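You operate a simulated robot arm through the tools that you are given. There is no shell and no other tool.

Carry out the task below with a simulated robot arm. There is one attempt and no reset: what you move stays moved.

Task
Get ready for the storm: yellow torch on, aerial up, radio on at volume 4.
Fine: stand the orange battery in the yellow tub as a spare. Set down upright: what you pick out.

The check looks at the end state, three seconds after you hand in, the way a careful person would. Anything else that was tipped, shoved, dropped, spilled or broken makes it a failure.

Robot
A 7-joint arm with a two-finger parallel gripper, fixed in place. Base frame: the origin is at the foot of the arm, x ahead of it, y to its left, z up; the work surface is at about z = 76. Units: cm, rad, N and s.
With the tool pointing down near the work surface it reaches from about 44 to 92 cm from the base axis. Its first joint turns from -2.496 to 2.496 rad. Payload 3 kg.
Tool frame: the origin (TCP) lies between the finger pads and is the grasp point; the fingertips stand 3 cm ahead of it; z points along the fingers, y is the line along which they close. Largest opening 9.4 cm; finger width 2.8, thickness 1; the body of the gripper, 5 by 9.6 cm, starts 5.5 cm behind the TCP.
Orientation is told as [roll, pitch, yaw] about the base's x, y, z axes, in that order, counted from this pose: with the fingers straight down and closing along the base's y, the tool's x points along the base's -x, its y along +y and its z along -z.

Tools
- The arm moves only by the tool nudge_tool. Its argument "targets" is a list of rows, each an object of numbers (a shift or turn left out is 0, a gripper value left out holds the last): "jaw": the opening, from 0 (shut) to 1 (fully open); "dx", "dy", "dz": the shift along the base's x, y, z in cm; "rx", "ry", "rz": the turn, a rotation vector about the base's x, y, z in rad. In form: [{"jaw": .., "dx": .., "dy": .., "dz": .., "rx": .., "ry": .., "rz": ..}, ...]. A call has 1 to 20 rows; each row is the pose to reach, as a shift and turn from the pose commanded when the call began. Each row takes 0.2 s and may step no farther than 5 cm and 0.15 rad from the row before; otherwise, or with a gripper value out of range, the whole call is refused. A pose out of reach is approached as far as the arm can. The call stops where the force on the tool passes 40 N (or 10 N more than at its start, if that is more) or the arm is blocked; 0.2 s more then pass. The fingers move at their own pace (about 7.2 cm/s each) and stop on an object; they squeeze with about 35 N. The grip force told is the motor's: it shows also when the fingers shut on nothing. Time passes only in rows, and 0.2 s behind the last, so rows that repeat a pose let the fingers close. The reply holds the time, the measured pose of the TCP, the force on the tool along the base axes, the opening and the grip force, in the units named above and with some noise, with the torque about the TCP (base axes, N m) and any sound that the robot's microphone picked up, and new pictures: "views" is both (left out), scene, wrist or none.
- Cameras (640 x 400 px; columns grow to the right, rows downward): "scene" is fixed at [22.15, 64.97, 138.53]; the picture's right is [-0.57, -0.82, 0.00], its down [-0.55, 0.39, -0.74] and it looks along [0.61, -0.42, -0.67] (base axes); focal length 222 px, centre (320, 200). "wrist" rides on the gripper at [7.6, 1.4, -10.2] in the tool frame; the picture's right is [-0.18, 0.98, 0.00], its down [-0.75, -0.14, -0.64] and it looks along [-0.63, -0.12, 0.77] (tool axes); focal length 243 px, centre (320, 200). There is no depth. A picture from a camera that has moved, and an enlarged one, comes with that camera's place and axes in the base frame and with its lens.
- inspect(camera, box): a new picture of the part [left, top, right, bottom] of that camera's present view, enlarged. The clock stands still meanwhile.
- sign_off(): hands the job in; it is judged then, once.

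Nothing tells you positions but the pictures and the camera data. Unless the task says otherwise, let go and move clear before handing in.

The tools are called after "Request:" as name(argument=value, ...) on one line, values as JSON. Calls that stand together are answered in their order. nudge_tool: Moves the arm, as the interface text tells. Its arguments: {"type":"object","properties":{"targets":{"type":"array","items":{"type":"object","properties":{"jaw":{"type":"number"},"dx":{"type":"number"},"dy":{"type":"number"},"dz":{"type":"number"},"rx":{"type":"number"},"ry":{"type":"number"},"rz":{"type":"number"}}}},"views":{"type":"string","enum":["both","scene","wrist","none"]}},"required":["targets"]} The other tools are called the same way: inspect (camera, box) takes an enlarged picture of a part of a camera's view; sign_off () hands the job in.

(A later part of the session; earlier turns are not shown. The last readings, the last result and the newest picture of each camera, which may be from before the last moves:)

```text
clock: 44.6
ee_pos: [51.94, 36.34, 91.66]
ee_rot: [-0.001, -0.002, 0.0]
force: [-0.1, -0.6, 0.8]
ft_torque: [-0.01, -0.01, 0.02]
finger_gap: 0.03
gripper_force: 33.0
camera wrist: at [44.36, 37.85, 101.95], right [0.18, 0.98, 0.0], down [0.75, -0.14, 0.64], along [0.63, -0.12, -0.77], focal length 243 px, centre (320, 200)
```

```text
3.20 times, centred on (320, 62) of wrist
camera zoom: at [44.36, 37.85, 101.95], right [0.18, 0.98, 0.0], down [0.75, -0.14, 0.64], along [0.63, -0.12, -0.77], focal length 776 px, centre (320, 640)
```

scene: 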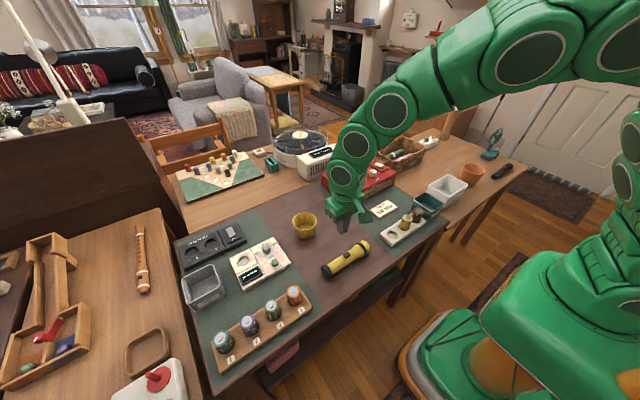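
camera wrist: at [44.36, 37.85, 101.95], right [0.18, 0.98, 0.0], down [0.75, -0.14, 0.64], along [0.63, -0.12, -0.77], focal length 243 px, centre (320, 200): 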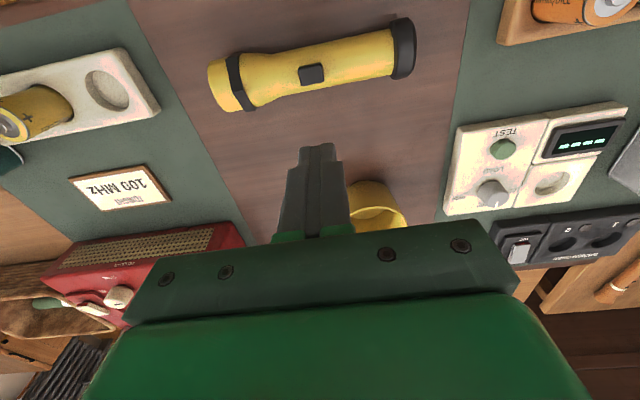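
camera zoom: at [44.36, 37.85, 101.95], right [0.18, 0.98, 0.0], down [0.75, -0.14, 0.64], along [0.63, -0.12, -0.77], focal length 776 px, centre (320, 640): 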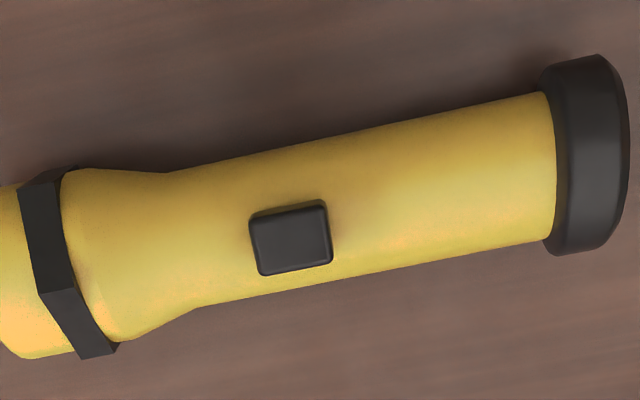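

The torch hasn't moved, but I can't see its lens from here. I'll bring the camera round to the lens side (the head faces -y) to check whether it's lit.

Request:
nudge_tool(targets=[{"dx": 0.45, "dy": -1.6, "rz": 0.143}, {"dx": 0.9, "dy": -3.2, "rz": 0.286}, {"dx": 1.4, "dy": -4.7, "rz": 0.428}, {"dx": 1.8, "dy": -6.3, "rz": 0.571}, {"dx": 2.3, "dy": -7.9, "rz": 0.714}, {"dx": 2.7, "dy": -9.5, "rz": 0.857}, {"dx": 3.2, "dy": -11, "rz": 1.0}, {"dx": 3.6, "dy": -12.6, "rz": 1.142}, {"dx": 4.1, "dy": -14.2, "rz": 1.285}, {"dx": 4.5, "dy": -15.8, "rz": 1.428}, {"dx": 5.0, "dy": -17.3, "rz": 1.571}, {"dx": 5.0, "dy": -17.3, "rz": 1.571}], views="wrist")

Request:
inspect(camera="wrist", box=[320, 110, 480, 210])

```text
clock: 47.2
ee_pos: [56.93, 19.15, 91.84]
ee_rot: [-0.001, -0.003, 1.575]
force: [0.7, -0.4, 0.0]
ft_torque: [0.03, -0.03, 0.03]
finger_gap: 0.0
gripper_force: 31.9
camera wrist: at [55.54, 11.49, 101.97], right [-0.98, 0.18, 0.0], down [0.14, 0.75, 0.64], along [0.12, 0.63, -0.76], focal length 243 px, centre (320, 200)
```

wrist: 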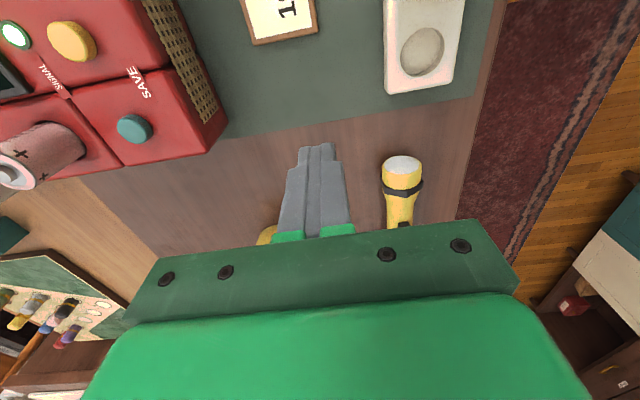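

```text
4.00 times, centred on (400, 160) of wrist
camera zoom: at [55.54, 11.49, 101.97], right [-0.98, 0.18, 0.0], down [0.14, 0.75, 0.64], along [0.12, 0.63, -0.76], focal length 970 px, centre (0, 360)
```

zoom: 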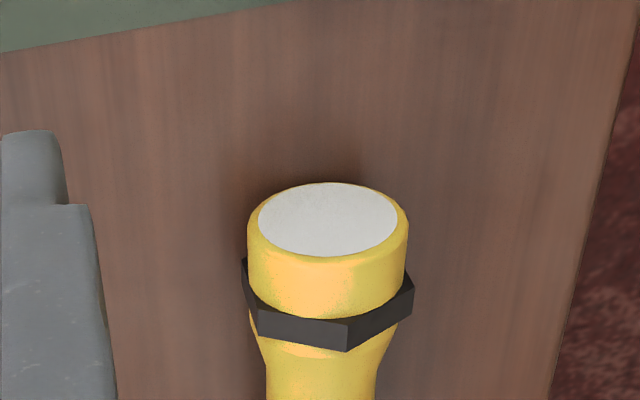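

The lens is a dull grey, so the torch is still off. I'll go back and look very closely at the switch to see whether it's a push button or a slider.

Request:
nudge_tool(targets=[{"dx": -0.5, "dy": 1.6, "rz": -0.143}, {"dx": -1.0, "dy": 3.2, "rz": -0.286}, {"dx": -1.4, "dy": 4.7, "rz": -0.428}, {"dx": -1.9, "dy": 6.3, "rz": -0.571}, {"dx": -2.4, "dy": 7.9, "rz": -0.714}, {"dx": -2.9, "dy": 9.5, "rz": -0.857}, {"dx": -3.3, "dy": 11, "rz": -1.0}, {"dx": -3.8, "dy": 12.6, "rz": -1.142}, {"dx": -4.3, "dy": 14.2, "rz": -1.285}, {"dx": -4.8, "dy": 15.6, "dz": -1.5, "rz": -1.428}, {"dx": -5.3, "dy": 16.6, "dz": -4, "rz": -1.573}, {"dx": -5.3, "dy": 16.6, "dz": -5.6, "rz": -1.573}], views="wrist")

Request:
inspect(camera="wrist", box=[280, 70, 360, 120])

Request:
inspect(camera="scene", box=[328, 242, 368, 267])

```text
clock: 49.9
ee_pos: [51.61, 35.68, 86.17]
ee_rot: [0.0, -0.003, -0.002]
force: [0.8, -1.0, 0.3]
ft_torque: [-0.05, -0.01, 0.0]
finger_gap: 0.0
gripper_force: 32.8
camera wrist: at [44.01, 37.22, 96.34], right [0.19, 0.98, 0.0], down [0.75, -0.14, 0.64], along [0.63, -0.12, -0.76], focal length 243 px, centre (320, 200)
```

wrist: 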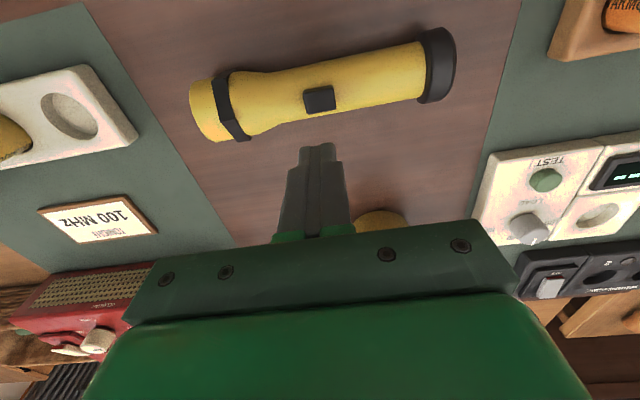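

```text
8.00 times, centred on (320, 95) of wrist
camera zoom: at [44.01, 37.22, 96.34], right [0.19, 0.98, 0.0], down [0.75, -0.14, 0.64], along [0.63, -0.12, -0.76], focal length 1941 px, centre (320, 1040)
```

zoom: 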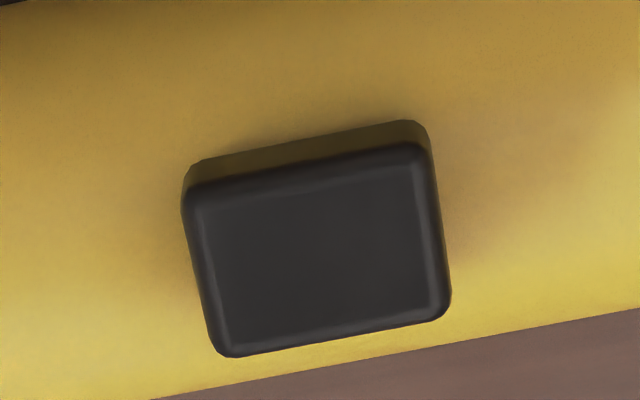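

```text
16.00 times, centred on (348, 254) of scene
camera zoom: at [22.15, 64.97, 138.53], right [-0.57, -0.82, 0.0], down [-0.55, 0.39, -0.74], along [0.61, -0.42, -0.67], focal length 3548 px, centre (-128, -672)
```

zoom: 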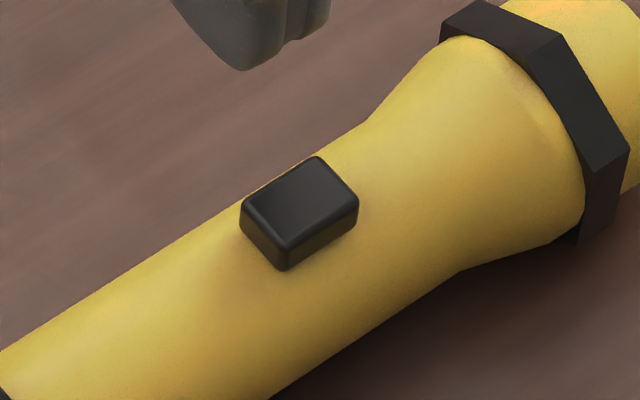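

The switch is a raised black pad about 1.9 × 1.3 cm. I'll press it again in fine steps, reading the force each time, to learn whether it travels.

Request:
nudge_tool(targets=[{"dx": -1.4, "dy": 0.3}, {"dx": -2.7, "dy": 0.6}, {"dx": -2.7, "dy": 0.6, "dz": -1.5}, {"dx": -2.7, "dy": 0.6, "dz": -2.1}, {"dx": -2.7, "dy": 0.6, "dz": -2.1}], views="none")

Request:
nudge_tool(targets=[{"dz": -0.05}, {"dz": -0.1}], views="none")

Request:
nudge_tool(targets=[{"dz": -0.05}, {"dz": -0.1}], views="none")

Request:
nudge_tool(targets=[{"dz": -0.03}, {"dz": -0.06}], views="none")

```text
clock: 51.0
ee_pos: [48.87, 36.22, 84.02]
ee_rot: [0.0, -0.002, 0.0]
force: [0.5, -0.2, -0.4]
ft_torque: [0.0, -0.04, 0.02]
finger_gap: 0.0
gripper_force: 32.8
```

```text
clock: 51.6
ee_pos: [48.86, 36.39, 83.84]
ee_rot: [0.0, -0.001, 0.0]
force: [-0.2, 0.3, -0.9]
ft_torque: [0.01, -0.02, 0.03]
finger_gap: 0.0
gripper_force: 33.2
```

```text
clock: 52.2
ee_pos: [48.89, 36.31, 83.85]
ee_rot: [-0.001, -0.004, 0.001]
force: [-1.1, 0.5, 5.3]
ft_torque: [-0.02, 0.0, -0.01]
finger_gap: 0.0
gripper_force: 33.1
```

```text
clock: 52.9
ee_pos: [48.91, 36.28, 83.85]
ee_rot: [0.001, -0.004, 0.0]
force: [-1.1, -0.1, 11.1]
ft_torque: [-0.02, -0.01, -0.02]
finger_gap: 0.01
gripper_force: 33.3
```

The pad is rigid vertically, so it isn't a push button; it must be a slide switch. With light downward pressure (11 N), I'll try sliding it toward the head (-y) by a small amount and read the forces.

Request:
nudge_tool(targets=[{"dy": -0.1}, {"dy": -0.2}, {"dy": -0.3}], views="scene")

Request:
inspect(camera="scene", box=[300, 225, 396, 285])

```text
clock: 53.6
ee_pos: [48.76, 35.89, 83.77]
ee_rot: [0.001, -0.004, -0.001]
force: [0.0, 0.7, 14.5]
ft_torque: [-0.03, 0.0, -0.02]
finger_gap: 0.0
gripper_force: 32.7
```

scene: 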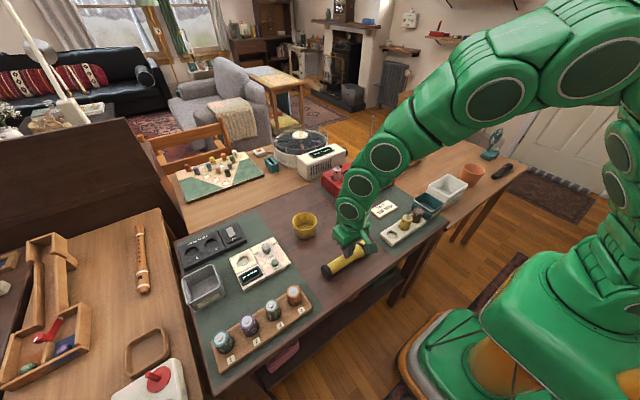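

```text
6.67 times, centred on (348, 255) of scene
camera zoom: at [22.15, 64.97, 138.53], right [-0.57, -0.82, 0.0], down [-0.55, 0.39, -0.74], along [0.61, -0.42, -0.67], focal length 1478 px, centre (133, -167)
```

zoom: 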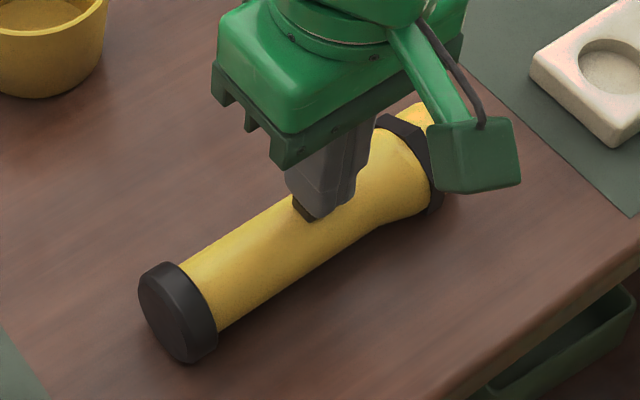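

The pad moved with almost no side force while the torch body stayed put, so it does slide. I'll continue toward the head until it clicks or resists.

Request:
nudge_tool(targets=[{"dy": -0.15}, {"dy": -0.3}, {"dy": -0.45}, {"dy": -0.6}], views="none")

Request:
inspect(camera="scene", box=[300, 225, 396, 285])

```text
clock: 54.6
ee_pos: [48.94, 35.36, 83.72]
ee_rot: [-0.001, -0.004, 0.0]
force: [-4.0, 0.0, 21.2]
ft_torque: [-0.04, 0.1, 0.05]
finger_gap: 0.0
gripper_force: 32.8
```

```text
6.67 times, centred on (348, 255) of scene
camera zoom: at [22.15, 64.97, 138.53], right [-0.57, -0.82, 0.0], down [-0.55, 0.39, -0.74], along [0.61, -0.42, -0.67], focal length 1478 px, centre (133, -167)
```

zoom: 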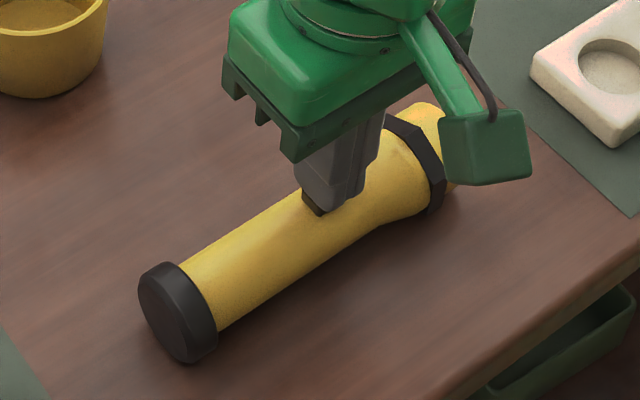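

The pad is still following. I'll lighten the down force slightly and keep sliding.

Request:
nudge_tool(targets=[{"dz": 0.05, "dy": -0.15}, {"dz": 0.06, "dy": -0.3}, {"dz": 0.06, "dy": -0.45}], views="none")

Request:
inspect(camera="scene", box=[300, 225, 396, 285])

```text
clock: 55.5
ee_pos: [48.99, 34.91, 83.68]
ee_rot: [0.0, -0.003, -0.001]
force: [-0.5, 3.4, 7.4]
ft_torque: [0.1, 0.01, 0.03]
finger_gap: 0.01
gripper_force: 32.6
```

```text
6.67 times, centred on (348, 255) of scene
camera zoom: at [22.15, 64.97, 138.53], right [-0.57, -0.82, 0.0], down [-0.55, 0.39, -0.74], along [0.61, -0.42, -0.67], focal length 1478 px, centre (133, -167)
```

zoom: 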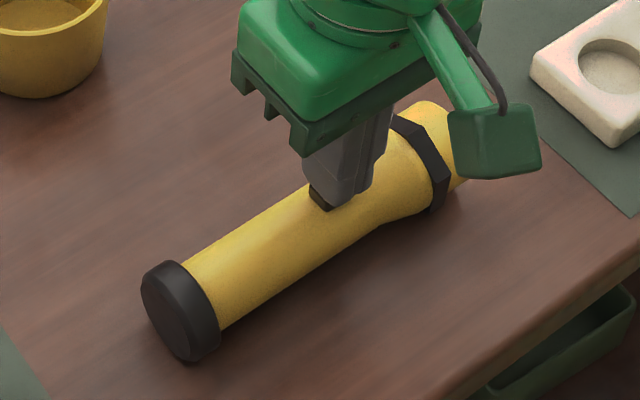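

The slide now resists (3.4 N) and the body nudged by about a millimetre, so it's probably at the end of its travel. I'll lift straight up and look.

Request:
nudge_tool(targets=[{"dz": 0.5}, {"dz": 3}, {"dz": 7}, {"dz": 7, "dx": 3}], views="both")

Request:
inspect(camera="scene", box=[300, 225, 396, 285])

Request:
inspect(camera="wrist", box=[220, 0, 420, 125])

```text
clock: 56.5
ee_pos: [51.87, 34.95, 90.76]
ee_rot: [-0.002, 0.0, -0.001]
force: [0.9, -0.4, 0.5]
ft_torque: [-0.03, 0.01, 0.03]
finger_gap: 0.02
gripper_force: 33.4
camera wrist: at [44.22, 36.45, 100.97], right [0.18, 0.98, 0.0], down [0.75, -0.14, 0.64], along [0.63, -0.12, -0.77], focal length 243 px, centre (320, 200)
```

scene: 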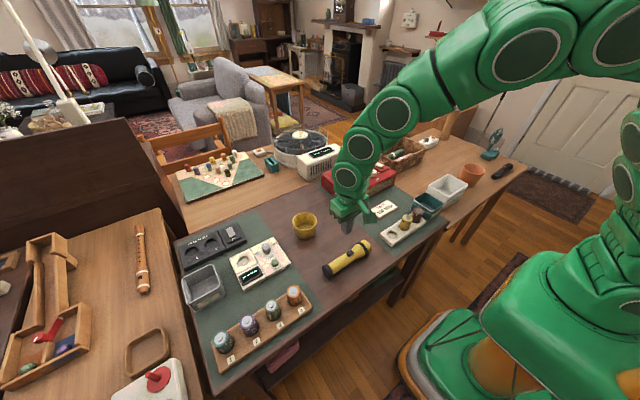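
wrist: 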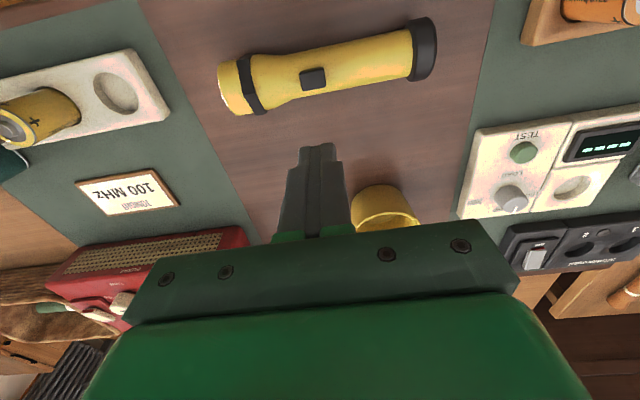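

```text
6.67 times, centred on (348, 255) of scene
camera zoom: at [22.15, 64.97, 138.53], right [-0.57, -0.82, 0.0], down [-0.55, 0.39, -0.74], along [0.61, -0.42, -0.67], focal length 1478 px, centre (133, -167)
```

zoom: 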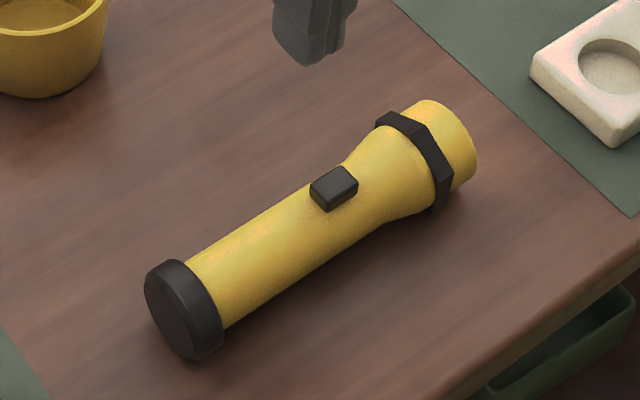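

```text
3.20 times, centred on (320, 62) of wrist
camera zoom: at [44.22, 36.45, 100.97], right [0.18, 0.98, 0.0], down [0.75, -0.14, 0.64], along [0.63, -0.12, -0.77], focal length 776 px, centre (320, 640)
```

zoom: 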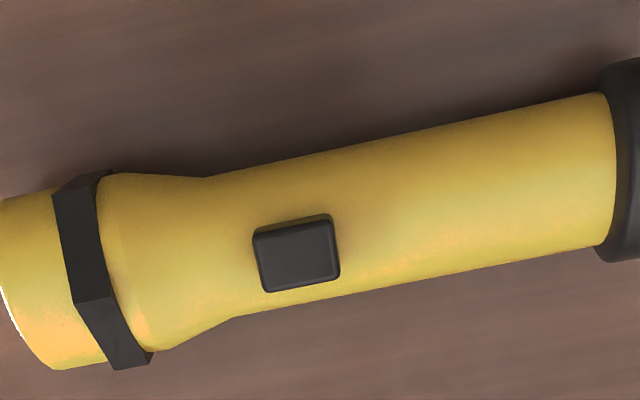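

The pad has moved about 1 cm toward the head, and there's a bright edge at the lens. I'll zoom in on it.

Request:
inspect(camera="wrist", box=[190, 50, 270, 100])

```text
8.00 times, centred on (230, 75) of wrist
camera zoom: at [44.22, 36.45, 100.97], right [0.18, 0.98, 0.0], down [0.75, -0.14, 0.64], along [0.63, -0.12, -0.77], focal length 1941 px, centre (1040, 1200)
```

zoom: 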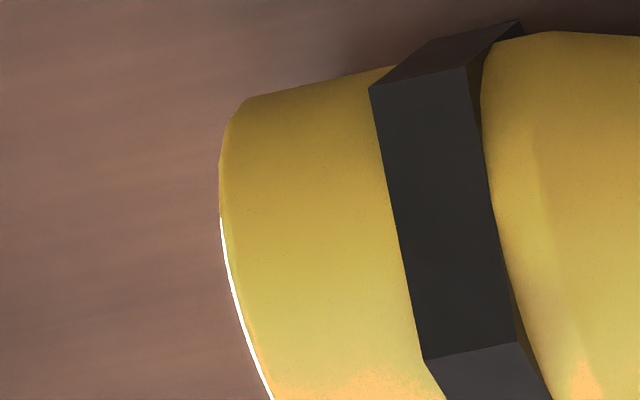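

The lens rim glows white. I'll confirm from the front, since the slide may only be partway.

Request:
nudge_tool(targets=[{"dx": 0.45, "dy": -1.5, "rz": 0.143}, {"dx": 0.9, "dy": -3.0, "rz": 0.286}, {"dx": 1.4, "dy": -4.5, "rz": 0.428}, {"dx": 1.8, "dy": -6.0, "rz": 0.571}, {"dx": 2.3, "dy": -7.4, "rz": 0.714}, {"dx": 2.7, "dy": -8.9, "rz": 0.857}, {"dx": 3.2, "dy": -10.4, "rz": 1.0}, {"dx": 3.6, "dy": -11.8, "rz": 1.142}, {"dx": 4.1, "dy": -13.3, "rz": 1.285}, {"dx": 4.5, "dy": -14.8, "dz": 0.5, "rz": 1.428}, {"dx": 5.0, "dy": -16.0, "dz": 1, "rz": 1.571}, {"dx": 5.0, "dy": -16.0, "dz": 1, "rz": 1.571}], views="wrist")

Request:
inspect(camera="wrist", box=[320, 110, 480, 210])

```text
clock: 59.0
ee_pos: [56.97, 18.99, 91.88]
ee_rot: [0.0, -0.004, 1.574]
force: [-0.3, 0.3, -0.4]
ft_torque: [0.02, 0.02, 0.01]
finger_gap: 0.0
gripper_force: 32.3
camera wrist: at [55.54, 11.35, 102.02], right [-0.98, 0.18, 0.0], down [0.14, 0.75, 0.64], along [0.12, 0.63, -0.77], focal length 243 px, centre (320, 200)
```

wrist: 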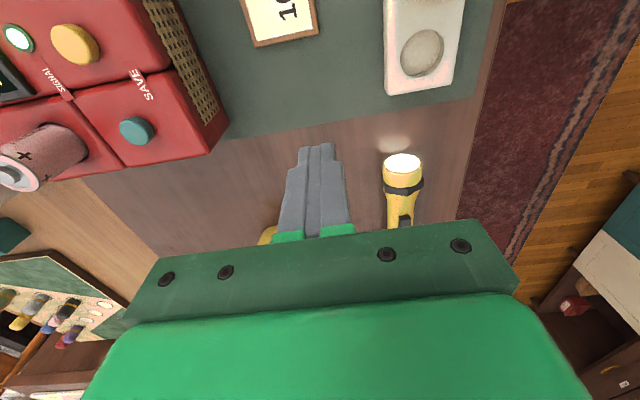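

```text
4.00 times, centred on (400, 160) of wrist
camera zoom: at [55.54, 11.35, 102.02], right [-0.98, 0.18, 0.0], down [0.14, 0.75, 0.64], along [0.12, 0.63, -0.77], focal length 970 px, centre (0, 360)
```

zoom: 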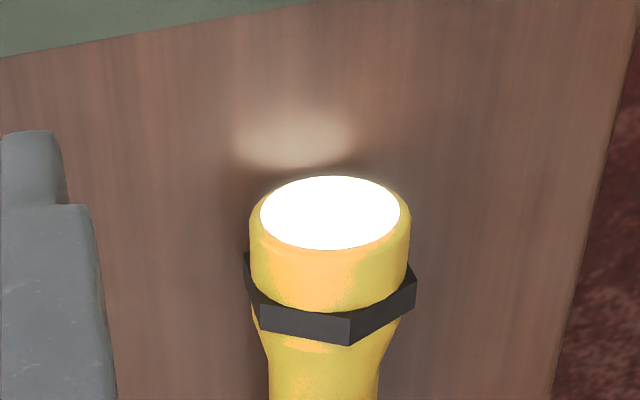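

The torch is on, with a bright lens and light spill on the bench. Now for the orange battery in slot 4: I'll move over it with the jaws opening along x so they stay clear of its green neighbour.

Request:
nudge_tool(targets=[{"dx": -1.1, "dy": 4.1, "dz": 1}, {"dx": -2.1, "dy": 8.2, "dz": 2}, {"dx": -3.1, "dy": 12.3, "dz": 3}, {"dx": -4.2, "dy": 16.4, "dz": 4}, {"dx": -5.2, "dy": 20.5, "dz": 5}, {"dx": -6.3, "dy": 24.6, "dz": 5}, {"dx": -7.3, "dy": 28.7, "dz": 5}, {"dx": -8.4, "dy": 32.8, "dz": 5, "jaw": 0.6}, {"dx": -9.4, "dy": 36.5, "dz": 5, "jaw": 0.6}, {"dx": -9.4, "dy": 36.5, "dz": 5, "jaw": 0.6}], views="both")

Request:
inspect(camera="wrist", box=[240, 50, 400, 150])

Request:
inspect(camera="scene", box=[250, 260, 346, 320])

```text
clock: 61.2
ee_pos: [47.39, 55.52, 96.79]
ee_rot: [-0.001, -0.003, 1.572]
force: [-0.1, -0.3, -0.4]
ft_torque: [-0.02, -0.02, -0.02]
finger_gap: 5.64
gripper_force: 0.0
camera wrist: at [46.1, 47.97, 107.07], right [-0.98, 0.18, 0.0], down [0.14, 0.75, 0.64], along [0.12, 0.63, -0.77], focal length 243 px, centre (320, 200)
```

scene: 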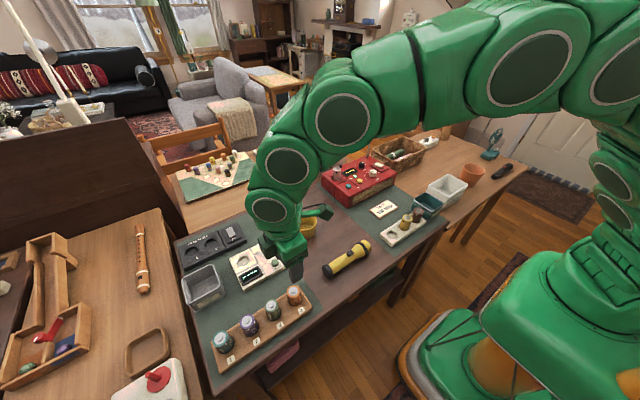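
wrist: 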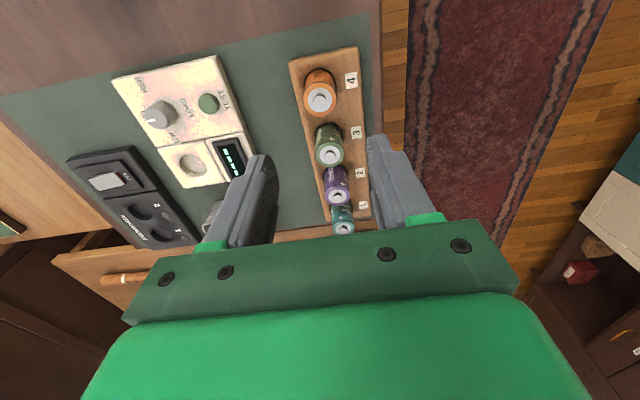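

```text
4.00 times, centred on (320, 100) of wrist
camera zoom: at [46.1, 47.97, 107.07], right [-0.98, 0.18, 0.0], down [0.14, 0.75, 0.64], along [0.12, 0.63, -0.77], focal length 970 px, centre (320, 600)
```

zoom: 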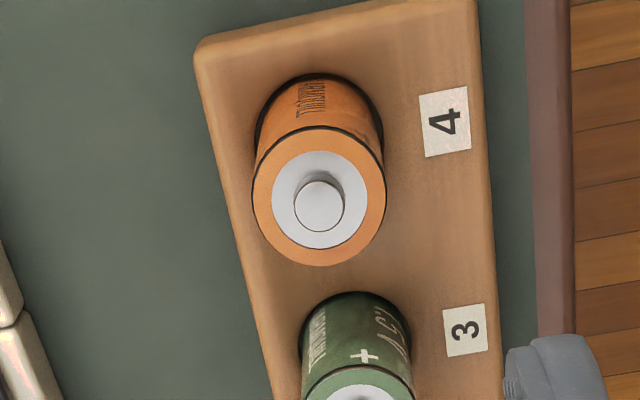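

```text
6.67 times, centred on (298, 290) of scene
camera zoom: at [22.15, 64.97, 138.53], right [-0.57, -0.82, 0.0], down [-0.55, 0.39, -0.74], along [0.61, -0.42, -0.67], focal length 1478 px, centre (467, -400)
```

zoom: 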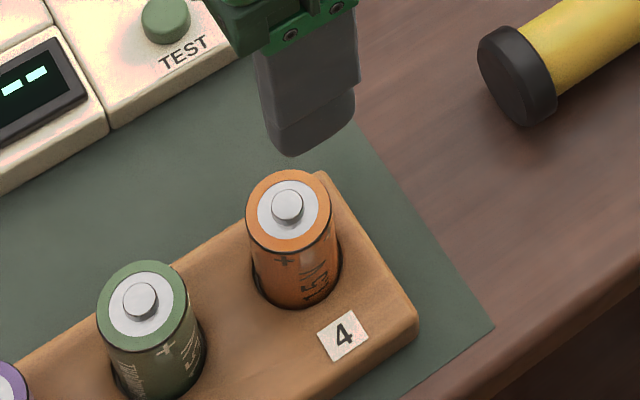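

The battery top is at about (47.5, 55.6, 82.4), exactly under the tool axis, and it's about 3.3 cm in diameter. I'll descend straight down and grip just its upper part, so the fingers won't foul the tub later.

Request:
nudge_tool(targets=[{"dz": -4}, {"dz": -8}, {"dz": -11}, {"dz": -13.1}, {"dz": -13.1}], views="none")

Request:
inspect(camera="wrist", box=[220, 60, 420, 185])

Request:
inspect(camera="scene", box=[250, 250, 346, 310])

```text
clock: 62.5
ee_pos: [47.57, 55.46, 83.65]
ee_rot: [0.0, -0.004, 1.569]
force: [-0.5, 0.4, 0.4]
ft_torque: [0.02, -0.01, 0.01]
finger_gap: 5.63
gripper_force: 0.0
```

```text
3.20 times, centred on (320, 122) of wrist
camera zoom: at [46.15, 47.95, 93.93], right [-0.98, 0.18, 0.0], down [0.14, 0.75, 0.64], along [0.12, 0.63, -0.76], focal length 776 px, centre (320, 448)
```

zoom: 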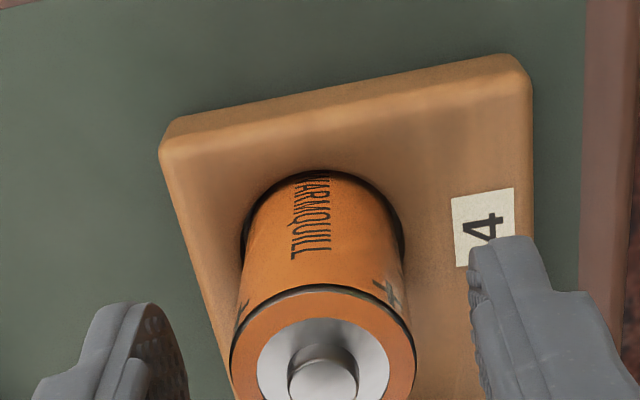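

```text
6.67 times, centred on (298, 280) of scene
camera zoom: at [22.15, 64.97, 138.53], right [-0.57, -0.82, 0.0], down [-0.55, 0.39, -0.74], along [0.61, -0.42, -0.67], focal length 1478 px, centre (467, -333)
```

zoom: 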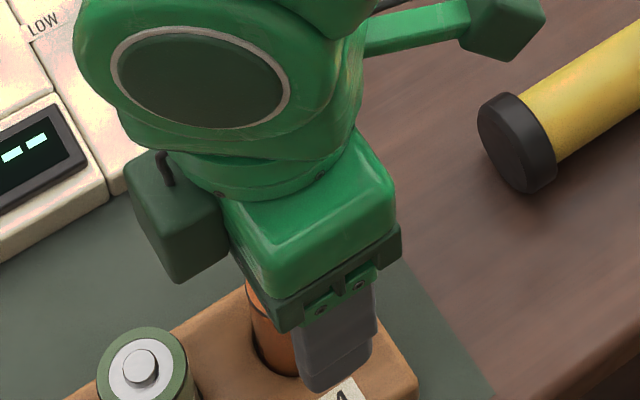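

Centred. Closing the grip.

Request:
nudge_tool(targets=[{"jaw": 0.4}, {"jaw": 0.2}, {"jaw": 0.2}, {"jaw": 0.2}], views="none")

```text
clock: 63.5
ee_pos: [47.48, 55.38, 83.61]
ee_rot: [0.0, -0.003, 1.571]
force: [0.8, 0.2, -0.2]
ft_torque: [0.01, -0.03, -0.03]
finger_gap: 3.18
gripper_force: 35.5
```

Gripped at 3.18 cm. Lifting straight up out of the rack.

Request:
nudge_tool(targets=[{"dz": 0.5}, {"dz": 1.5}, {"dz": 3}, {"dz": 5}, {"dz": 7.5}, {"dz": 10}, {"dz": 13}, {"dz": 16}], views="both")

Request:
inspect(camera="scene", box=[230, 220, 326, 280])

Request:
inspect(camera="wrist", box=[240, 60, 400, 160])

```text
clock: 65.2
ee_pos: [47.51, 55.54, 99.71]
ee_rot: [0.0, -0.002, 1.57]
force: [-0.5, 0.5, -0.9]
ft_torque: [-0.01, -0.02, 0.02]
finger_gap: 3.17
gripper_force: 35.2
camera wrist: at [46.2, 47.85, 109.96], right [-0.98, 0.18, 0.0], down [0.14, 0.75, 0.64], along [0.12, 0.63, -0.77], focal length 243 px, centre (320, 200)
```

scene: 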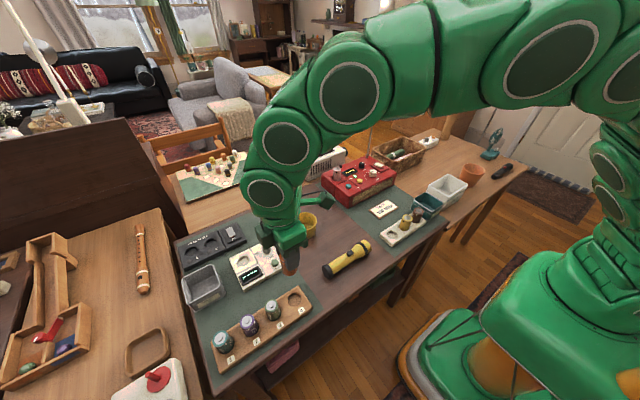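
wrist: 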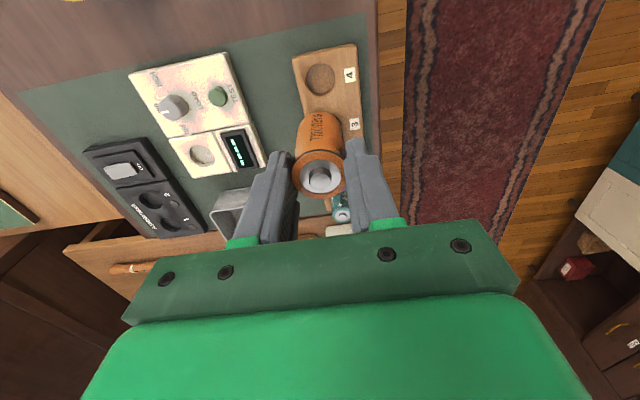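

```text
6.67 times, centred on (278, 250) of scene
camera zoom: at [22.15, 64.97, 138.53], right [-0.57, -0.82, 0.0], down [-0.55, 0.39, -0.74], along [0.61, -0.42, -0.67], focal length 1478 px, centre (600, -133)
```

zoom: 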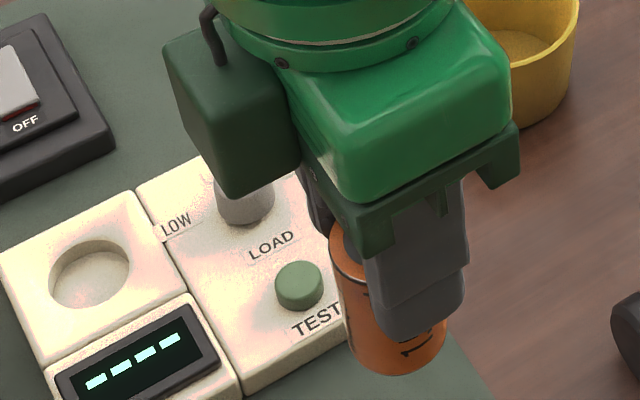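

```text
4.00 times, centred on (320, 110) of wrist
camera zoom: at [46.2, 47.85, 109.96], right [-0.98, 0.18, 0.0], down [0.14, 0.75, 0.64], along [0.12, 0.63, -0.77], focal length 970 px, centre (320, 560)
```

zoom: 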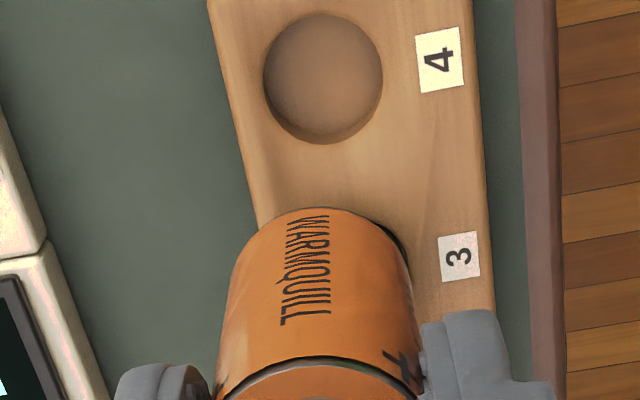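

The battery is held upright, its bottom about 6.4 cm below the TCP. I'll carry it over to the yellow tub and look down to centre on it.

Request:
nudge_tool(targets=[{"dx": 2.5, "dy": -1.5, "dz": 1}, {"dx": 5.5, "dy": -4, "dz": 2}, {"dx": 9, "dy": -6.8, "dz": 3}, {"dx": 12.5, "dy": -9.6, "dz": 3.3}, {"dx": 16, "dy": -12.5, "dz": 3.3}, {"dx": 19, "dy": -15.5, "dz": 3.3}, {"dx": 19, "dy": -15.5, "dz": 3.3}], views="both")

Request:
inspect(camera="wrist", box=[240, 20, 400, 120])

Request:
inspect(camera="scene", box=[260, 190, 356, 250])

```text
clock: 66.8
ee_pos: [66.59, 40.02, 103.16]
ee_rot: [0.001, -0.003, 1.571]
force: [-0.6, -0.3, -1.3]
ft_torque: [0.01, 0.04, -0.01]
finger_gap: 3.21
gripper_force: 35.1
camera wrist: at [65.18, 32.42, 113.42], right [-0.98, 0.18, 0.0], down [0.14, 0.75, 0.64], along [0.12, 0.63, -0.77], focal length 243 px, centre (320, 200)
```

scene: 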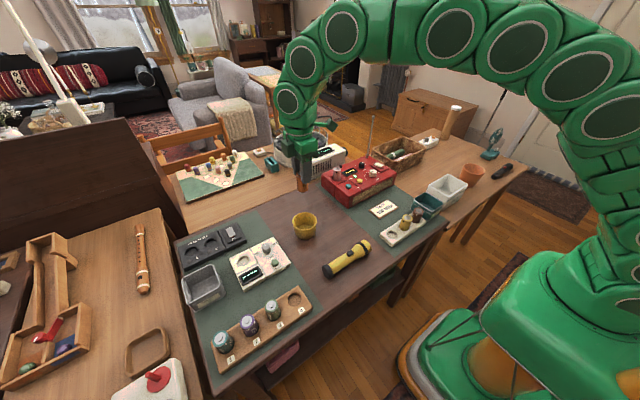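
wrist: 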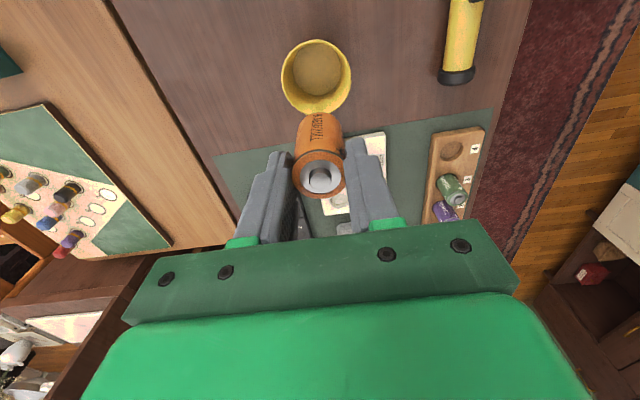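

```text
4.00 times, centred on (320, 70) of wrist
camera zoom: at [65.18, 32.42, 113.42], right [-0.98, 0.18, 0.0], down [0.14, 0.75, 0.64], along [0.12, 0.63, -0.77], focal length 970 px, centre (320, 720)
```

zoom: 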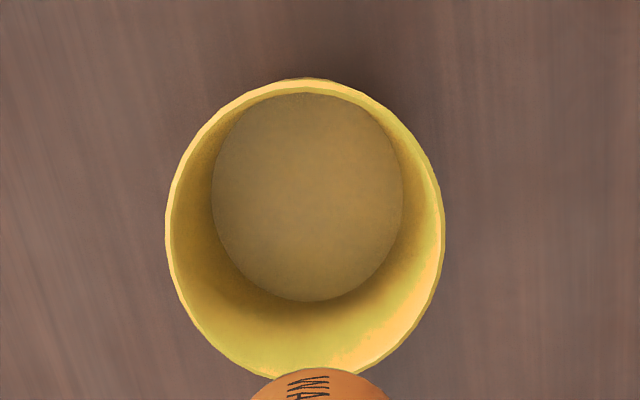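

```text
6.67 times, centred on (308, 220) of scene
camera zoom: at [22.15, 64.97, 138.53], right [-0.57, -0.82, 0.0], down [-0.55, 0.39, -0.74], along [0.61, -0.42, -0.67], focal length 1478 px, centre (400, 67)
```

zoom: 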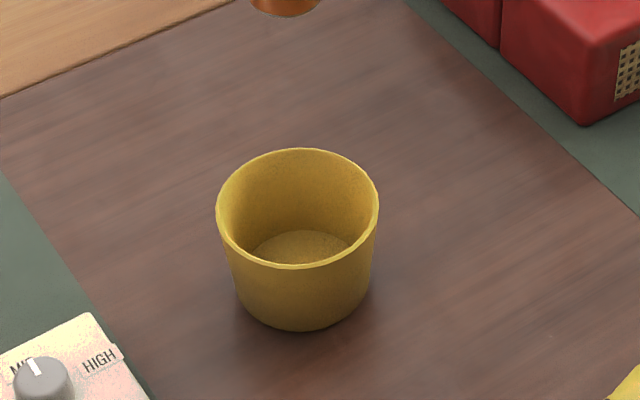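

The tub axis is at about (67.0, 39.87), floor about 6.5 cm across and rim at z≈81.3, which leaves room for the fingers. I'll centre and lower to just above the rim, then check.

Request:
nudge_tool(targets=[{"dx": 0.42, "dy": -0.15}, {"dx": 0.42, "dy": -0.15, "dz": -4}, {"dx": 0.42, "dy": -0.15, "dz": -8}, {"dx": 0.42, "dy": -0.15, "dz": -11.5}, {"dx": 0.42, "dy": -0.15, "dz": -13.7}, {"dx": 0.42, "dy": -0.15, "dz": -13.7}], views="none")

Request:
inspect(camera="wrist", box=[220, 40, 420, 165])

Request:
inspect(camera="scene", box=[260, 180, 356, 240])

```text
clock: 68.2
ee_pos: [67.08, 39.85, 89.23]
ee_rot: [0.001, -0.005, 1.571]
force: [-0.7, 1.3, -2.0]
ft_torque: [0.02, -0.07, -0.01]
finger_gap: 3.18
gripper_force: 35.4
```

```text
3.20 times, centred on (320, 102) of wrist
camera zoom: at [65.54, 32.19, 99.52], right [-0.98, 0.18, 0.0], down [0.14, 0.75, 0.64], along [0.12, 0.63, -0.77], focal length 776 px, centre (320, 512)
```

zoom: 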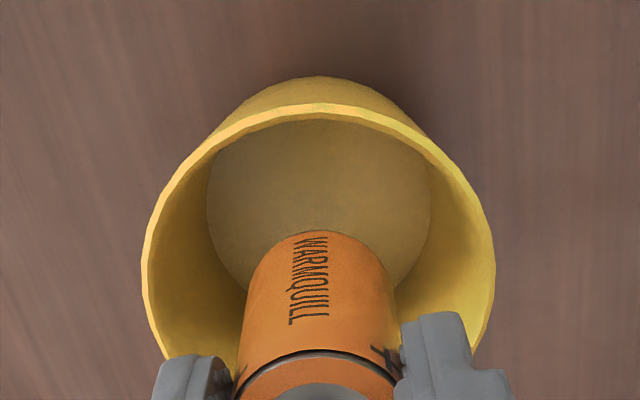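

```text
6.67 times, centred on (308, 210) of scene
camera zoom: at [22.15, 64.97, 138.53], right [-0.57, -0.82, 0.0], down [-0.55, 0.39, -0.74], along [0.61, -0.42, -0.67], focal length 1478 px, centre (400, 133)
```

zoom: 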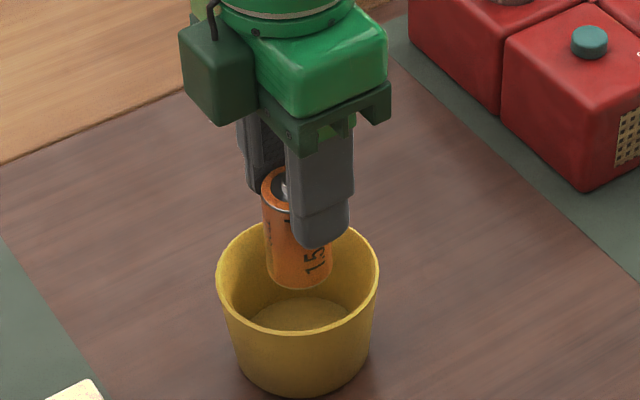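

Well centred. Lowering into the tub, slowing near the floor.

Request:
nudge_tool(targets=[{"dz": -2}, {"dz": -4}, {"dz": -5}, {"dz": -5.4}, {"dz": -5.4}], views="none")

Request:
inspect(camera="wrist", box=[220, 40, 420, 165])

Request:
inspect(camera="scene", box=[260, 190, 356, 250])

```text
clock: 69.5
ee_pos: [66.92, 39.74, 83.94]
ee_rot: [0.0, -0.002, 1.57]
force: [0.2, 0.0, -1.7]
ft_torque: [0.01, -0.03, 0.01]
finger_gap: 3.18
gripper_force: 34.8
```

```text
3.20 times, centred on (320, 102) of wrist
camera zoom: at [65.49, 32.19, 94.11], right [-0.98, 0.18, 0.0], down [0.14, 0.75, 0.64], along [0.12, 0.63, -0.77], focal length 776 px, centre (320, 512)
```

zoom: 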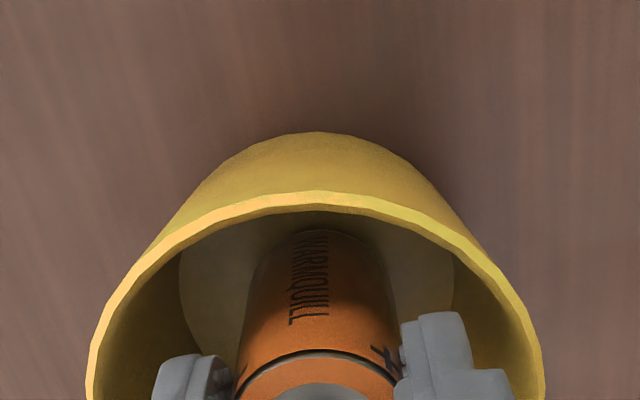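

```text
6.67 times, centred on (308, 220) of scene
camera zoom: at [22.15, 64.97, 138.53], right [-0.57, -0.82, 0.0], down [-0.55, 0.39, -0.74], along [0.61, -0.42, -0.67], focal length 1478 px, centre (400, 67)
```

zoom: 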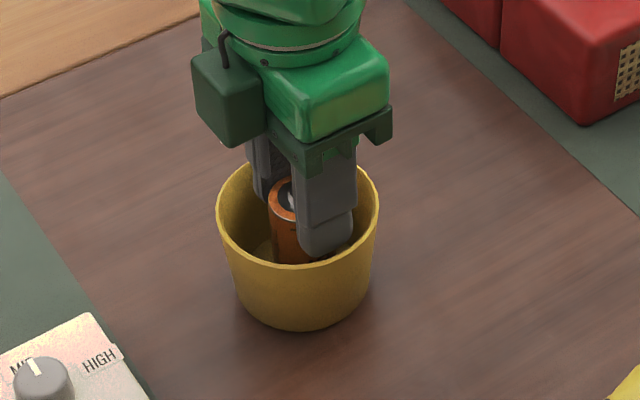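

Just above the floor now. Lowering in small steps until I feel contact.

Request:
nudge_tool(targets=[{"dz": -0.15}, {"dz": -0.3}], views="none")

Request:
nudge_tool(targets=[{"dz": -0.1}, {"dz": -0.2}], views="none")

```text
clock: 70.0
ee_pos: [66.77, 39.71, 83.51]
ee_rot: [0.002, -0.004, 1.57]
force: [0.2, -0.5, -0.9]
ft_torque: [0.01, -0.02, 0.03]
finger_gap: 3.18
gripper_force: 34.7
```

```text
clock: 70.7
ee_pos: [66.81, 39.81, 83.38]
ee_rot: [0.001, -0.003, 1.569]
force: [0.1, -0.2, -1.6]
ft_torque: [-0.02, -0.05, 0.02]
finger_gap: 3.16
gripper_force: 34.8
```

Request:
nudge_tool(targets=[{"dz": -0.1}, {"dz": -0.2}], views="none")

Request:
nudge_tool(targets=[{"dz": -0.08}, {"dz": -0.15}], views="none")

```text
clock: 71.2
ee_pos: [66.86, 39.9, 83.27]
ee_rot: [-0.002, -0.004, 1.571]
force: [-3.9, -2.7, 16.7]
ft_torque: [-0.11, 0.29, 0.03]
finger_gap: 3.2
gripper_force: 35.2
```

```text
clock: 71.8
ee_pos: [66.93, 39.85, 83.23]
ee_rot: [-0.002, -0.003, 1.571]
force: [-2.8, 2.3, 25.6]
ft_torque: [0.2, 0.37, 0.0]
finger_gap: 3.19
gripper_force: 34.7
```

The battery is on the tub floor (25 N contact). I'll relieve the push slightly, open just enough, and lift straight up.

Request:
nudge_tool(targets=[{"dz": 0.08}, {"dz": 0.12}, {"dz": 0.12, "jaw": 0.37}, {"dz": 0.12, "jaw": 0.41}, {"dz": 0.12, "jaw": 0.43}, {"dz": 0.12, "jaw": 0.43}], views="none")

Request:
inspect(camera="wrist", box=[220, 60, 420, 185])

Request:
inspect(camera="scene", box=[260, 190, 356, 250])

```text
clock: 73.2
ee_pos: [67.02, 39.74, 83.15]
ee_rot: [-0.001, -0.002, 1.571]
force: [-0.1, 0.0, 0.1]
ft_torque: [0.02, -0.01, 0.02]
finger_gap: 4.04
gripper_force: 0.0
```

```text
3.20 times, centred on (320, 122) of wrist
camera zoom: at [65.52, 32.19, 93.39], right [-0.98, 0.18, 0.0], down [0.14, 0.75, 0.64], along [0.12, 0.63, -0.77], focal length 776 px, centre (320, 448)
```

zoom: 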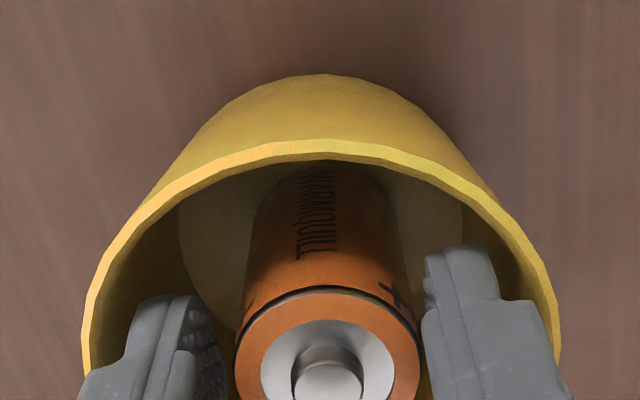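

```text
6.67 times, centred on (308, 220) of scene
camera zoom: at [22.15, 64.97, 138.53], right [-0.57, -0.82, 0.0], down [-0.55, 0.39, -0.74], along [0.61, -0.42, -0.67], focal length 1478 px, centre (400, 67)
```

zoom: 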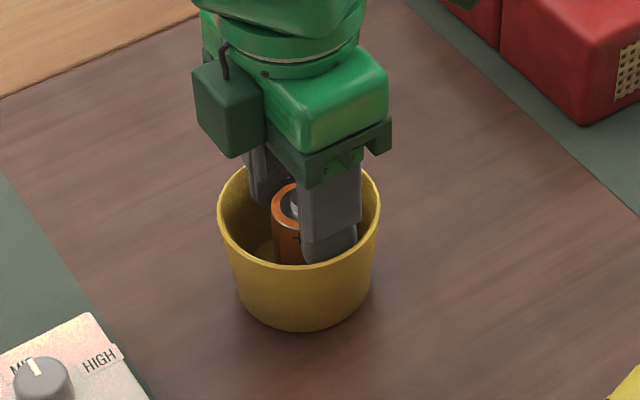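

The battery stands free on its base. I'll open a touch more and lift straight up and clear.

Request:
nudge_tool(targets=[{"dx": -0.08, "jaw": 0.46}, {"dx": -0.08, "jaw": 0.46}, {"dx": -0.08, "dz": 0.6}, {"dx": -0.08, "dz": 1.5}, {"dx": -0.08, "dz": 3}, {"dx": -0.08, "dz": 6}, {"dx": -0.08, "dz": 10}, {"dx": -0.08, "dz": 14}, {"dx": -0.08, "dz": 18}], views="both")

Request:
inspect(camera="wrist", box=[240, 20, 400, 120])

Request:
inspect(camera="scene", box=[260, 190, 356, 250])

```text
clock: 75.2
ee_pos: [66.73, 39.77, 101.1]
ee_rot: [0.002, -0.003, 1.57]
force: [-0.5, 0.2, -0.4]
ft_torque: [0.01, 0.01, -0.02]
finger_gap: 4.33
gripper_force: 0.0
camera wrist: at [65.41, 32.25, 111.44], right [-0.98, 0.19, 0.0], down [0.14, 0.75, 0.64], along [0.12, 0.63, -0.77], focal length 243 px, centre (320, 200)
```

scene: 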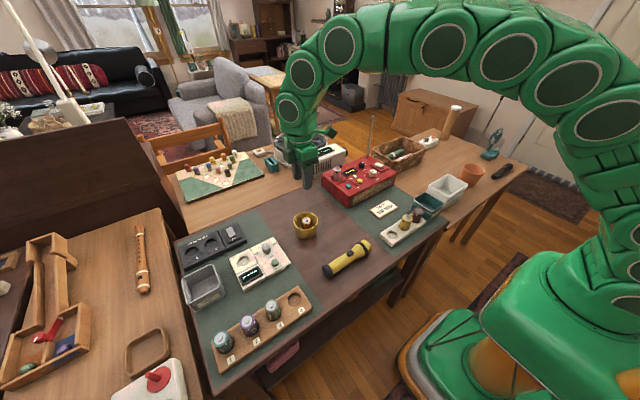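
wrist: 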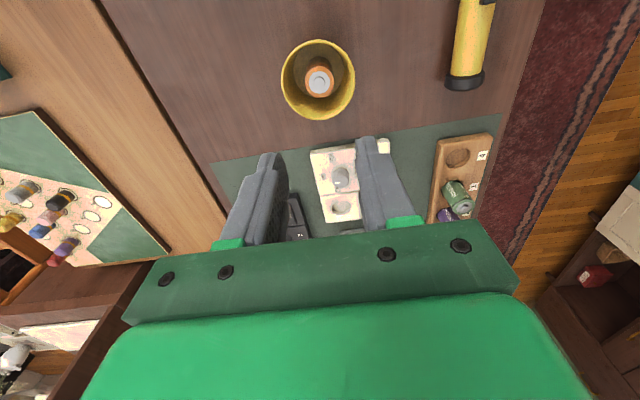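

```text
4.00 times, centred on (320, 70) of wrist
camera zoom: at [65.41, 32.25, 111.44], right [-0.98, 0.19, 0.0], down [0.14, 0.75, 0.64], along [0.12, 0.63, -0.77], focal length 970 px, centre (320, 720)
```

zoom: 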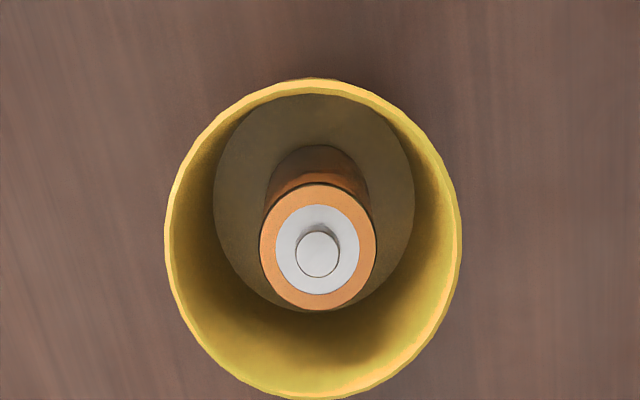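

```text
6.67 times, centred on (308, 220) of scene
camera zoom: at [22.15, 64.97, 138.53], right [-0.57, -0.82, 0.0], down [-0.55, 0.39, -0.74], along [0.61, -0.42, -0.67], focal length 1478 px, centre (400, 67)
```

zoom: 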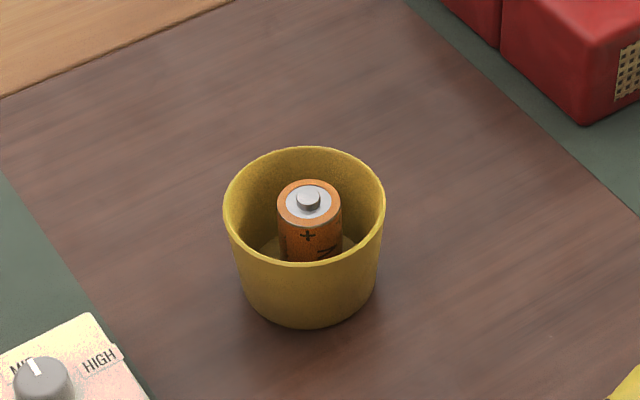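

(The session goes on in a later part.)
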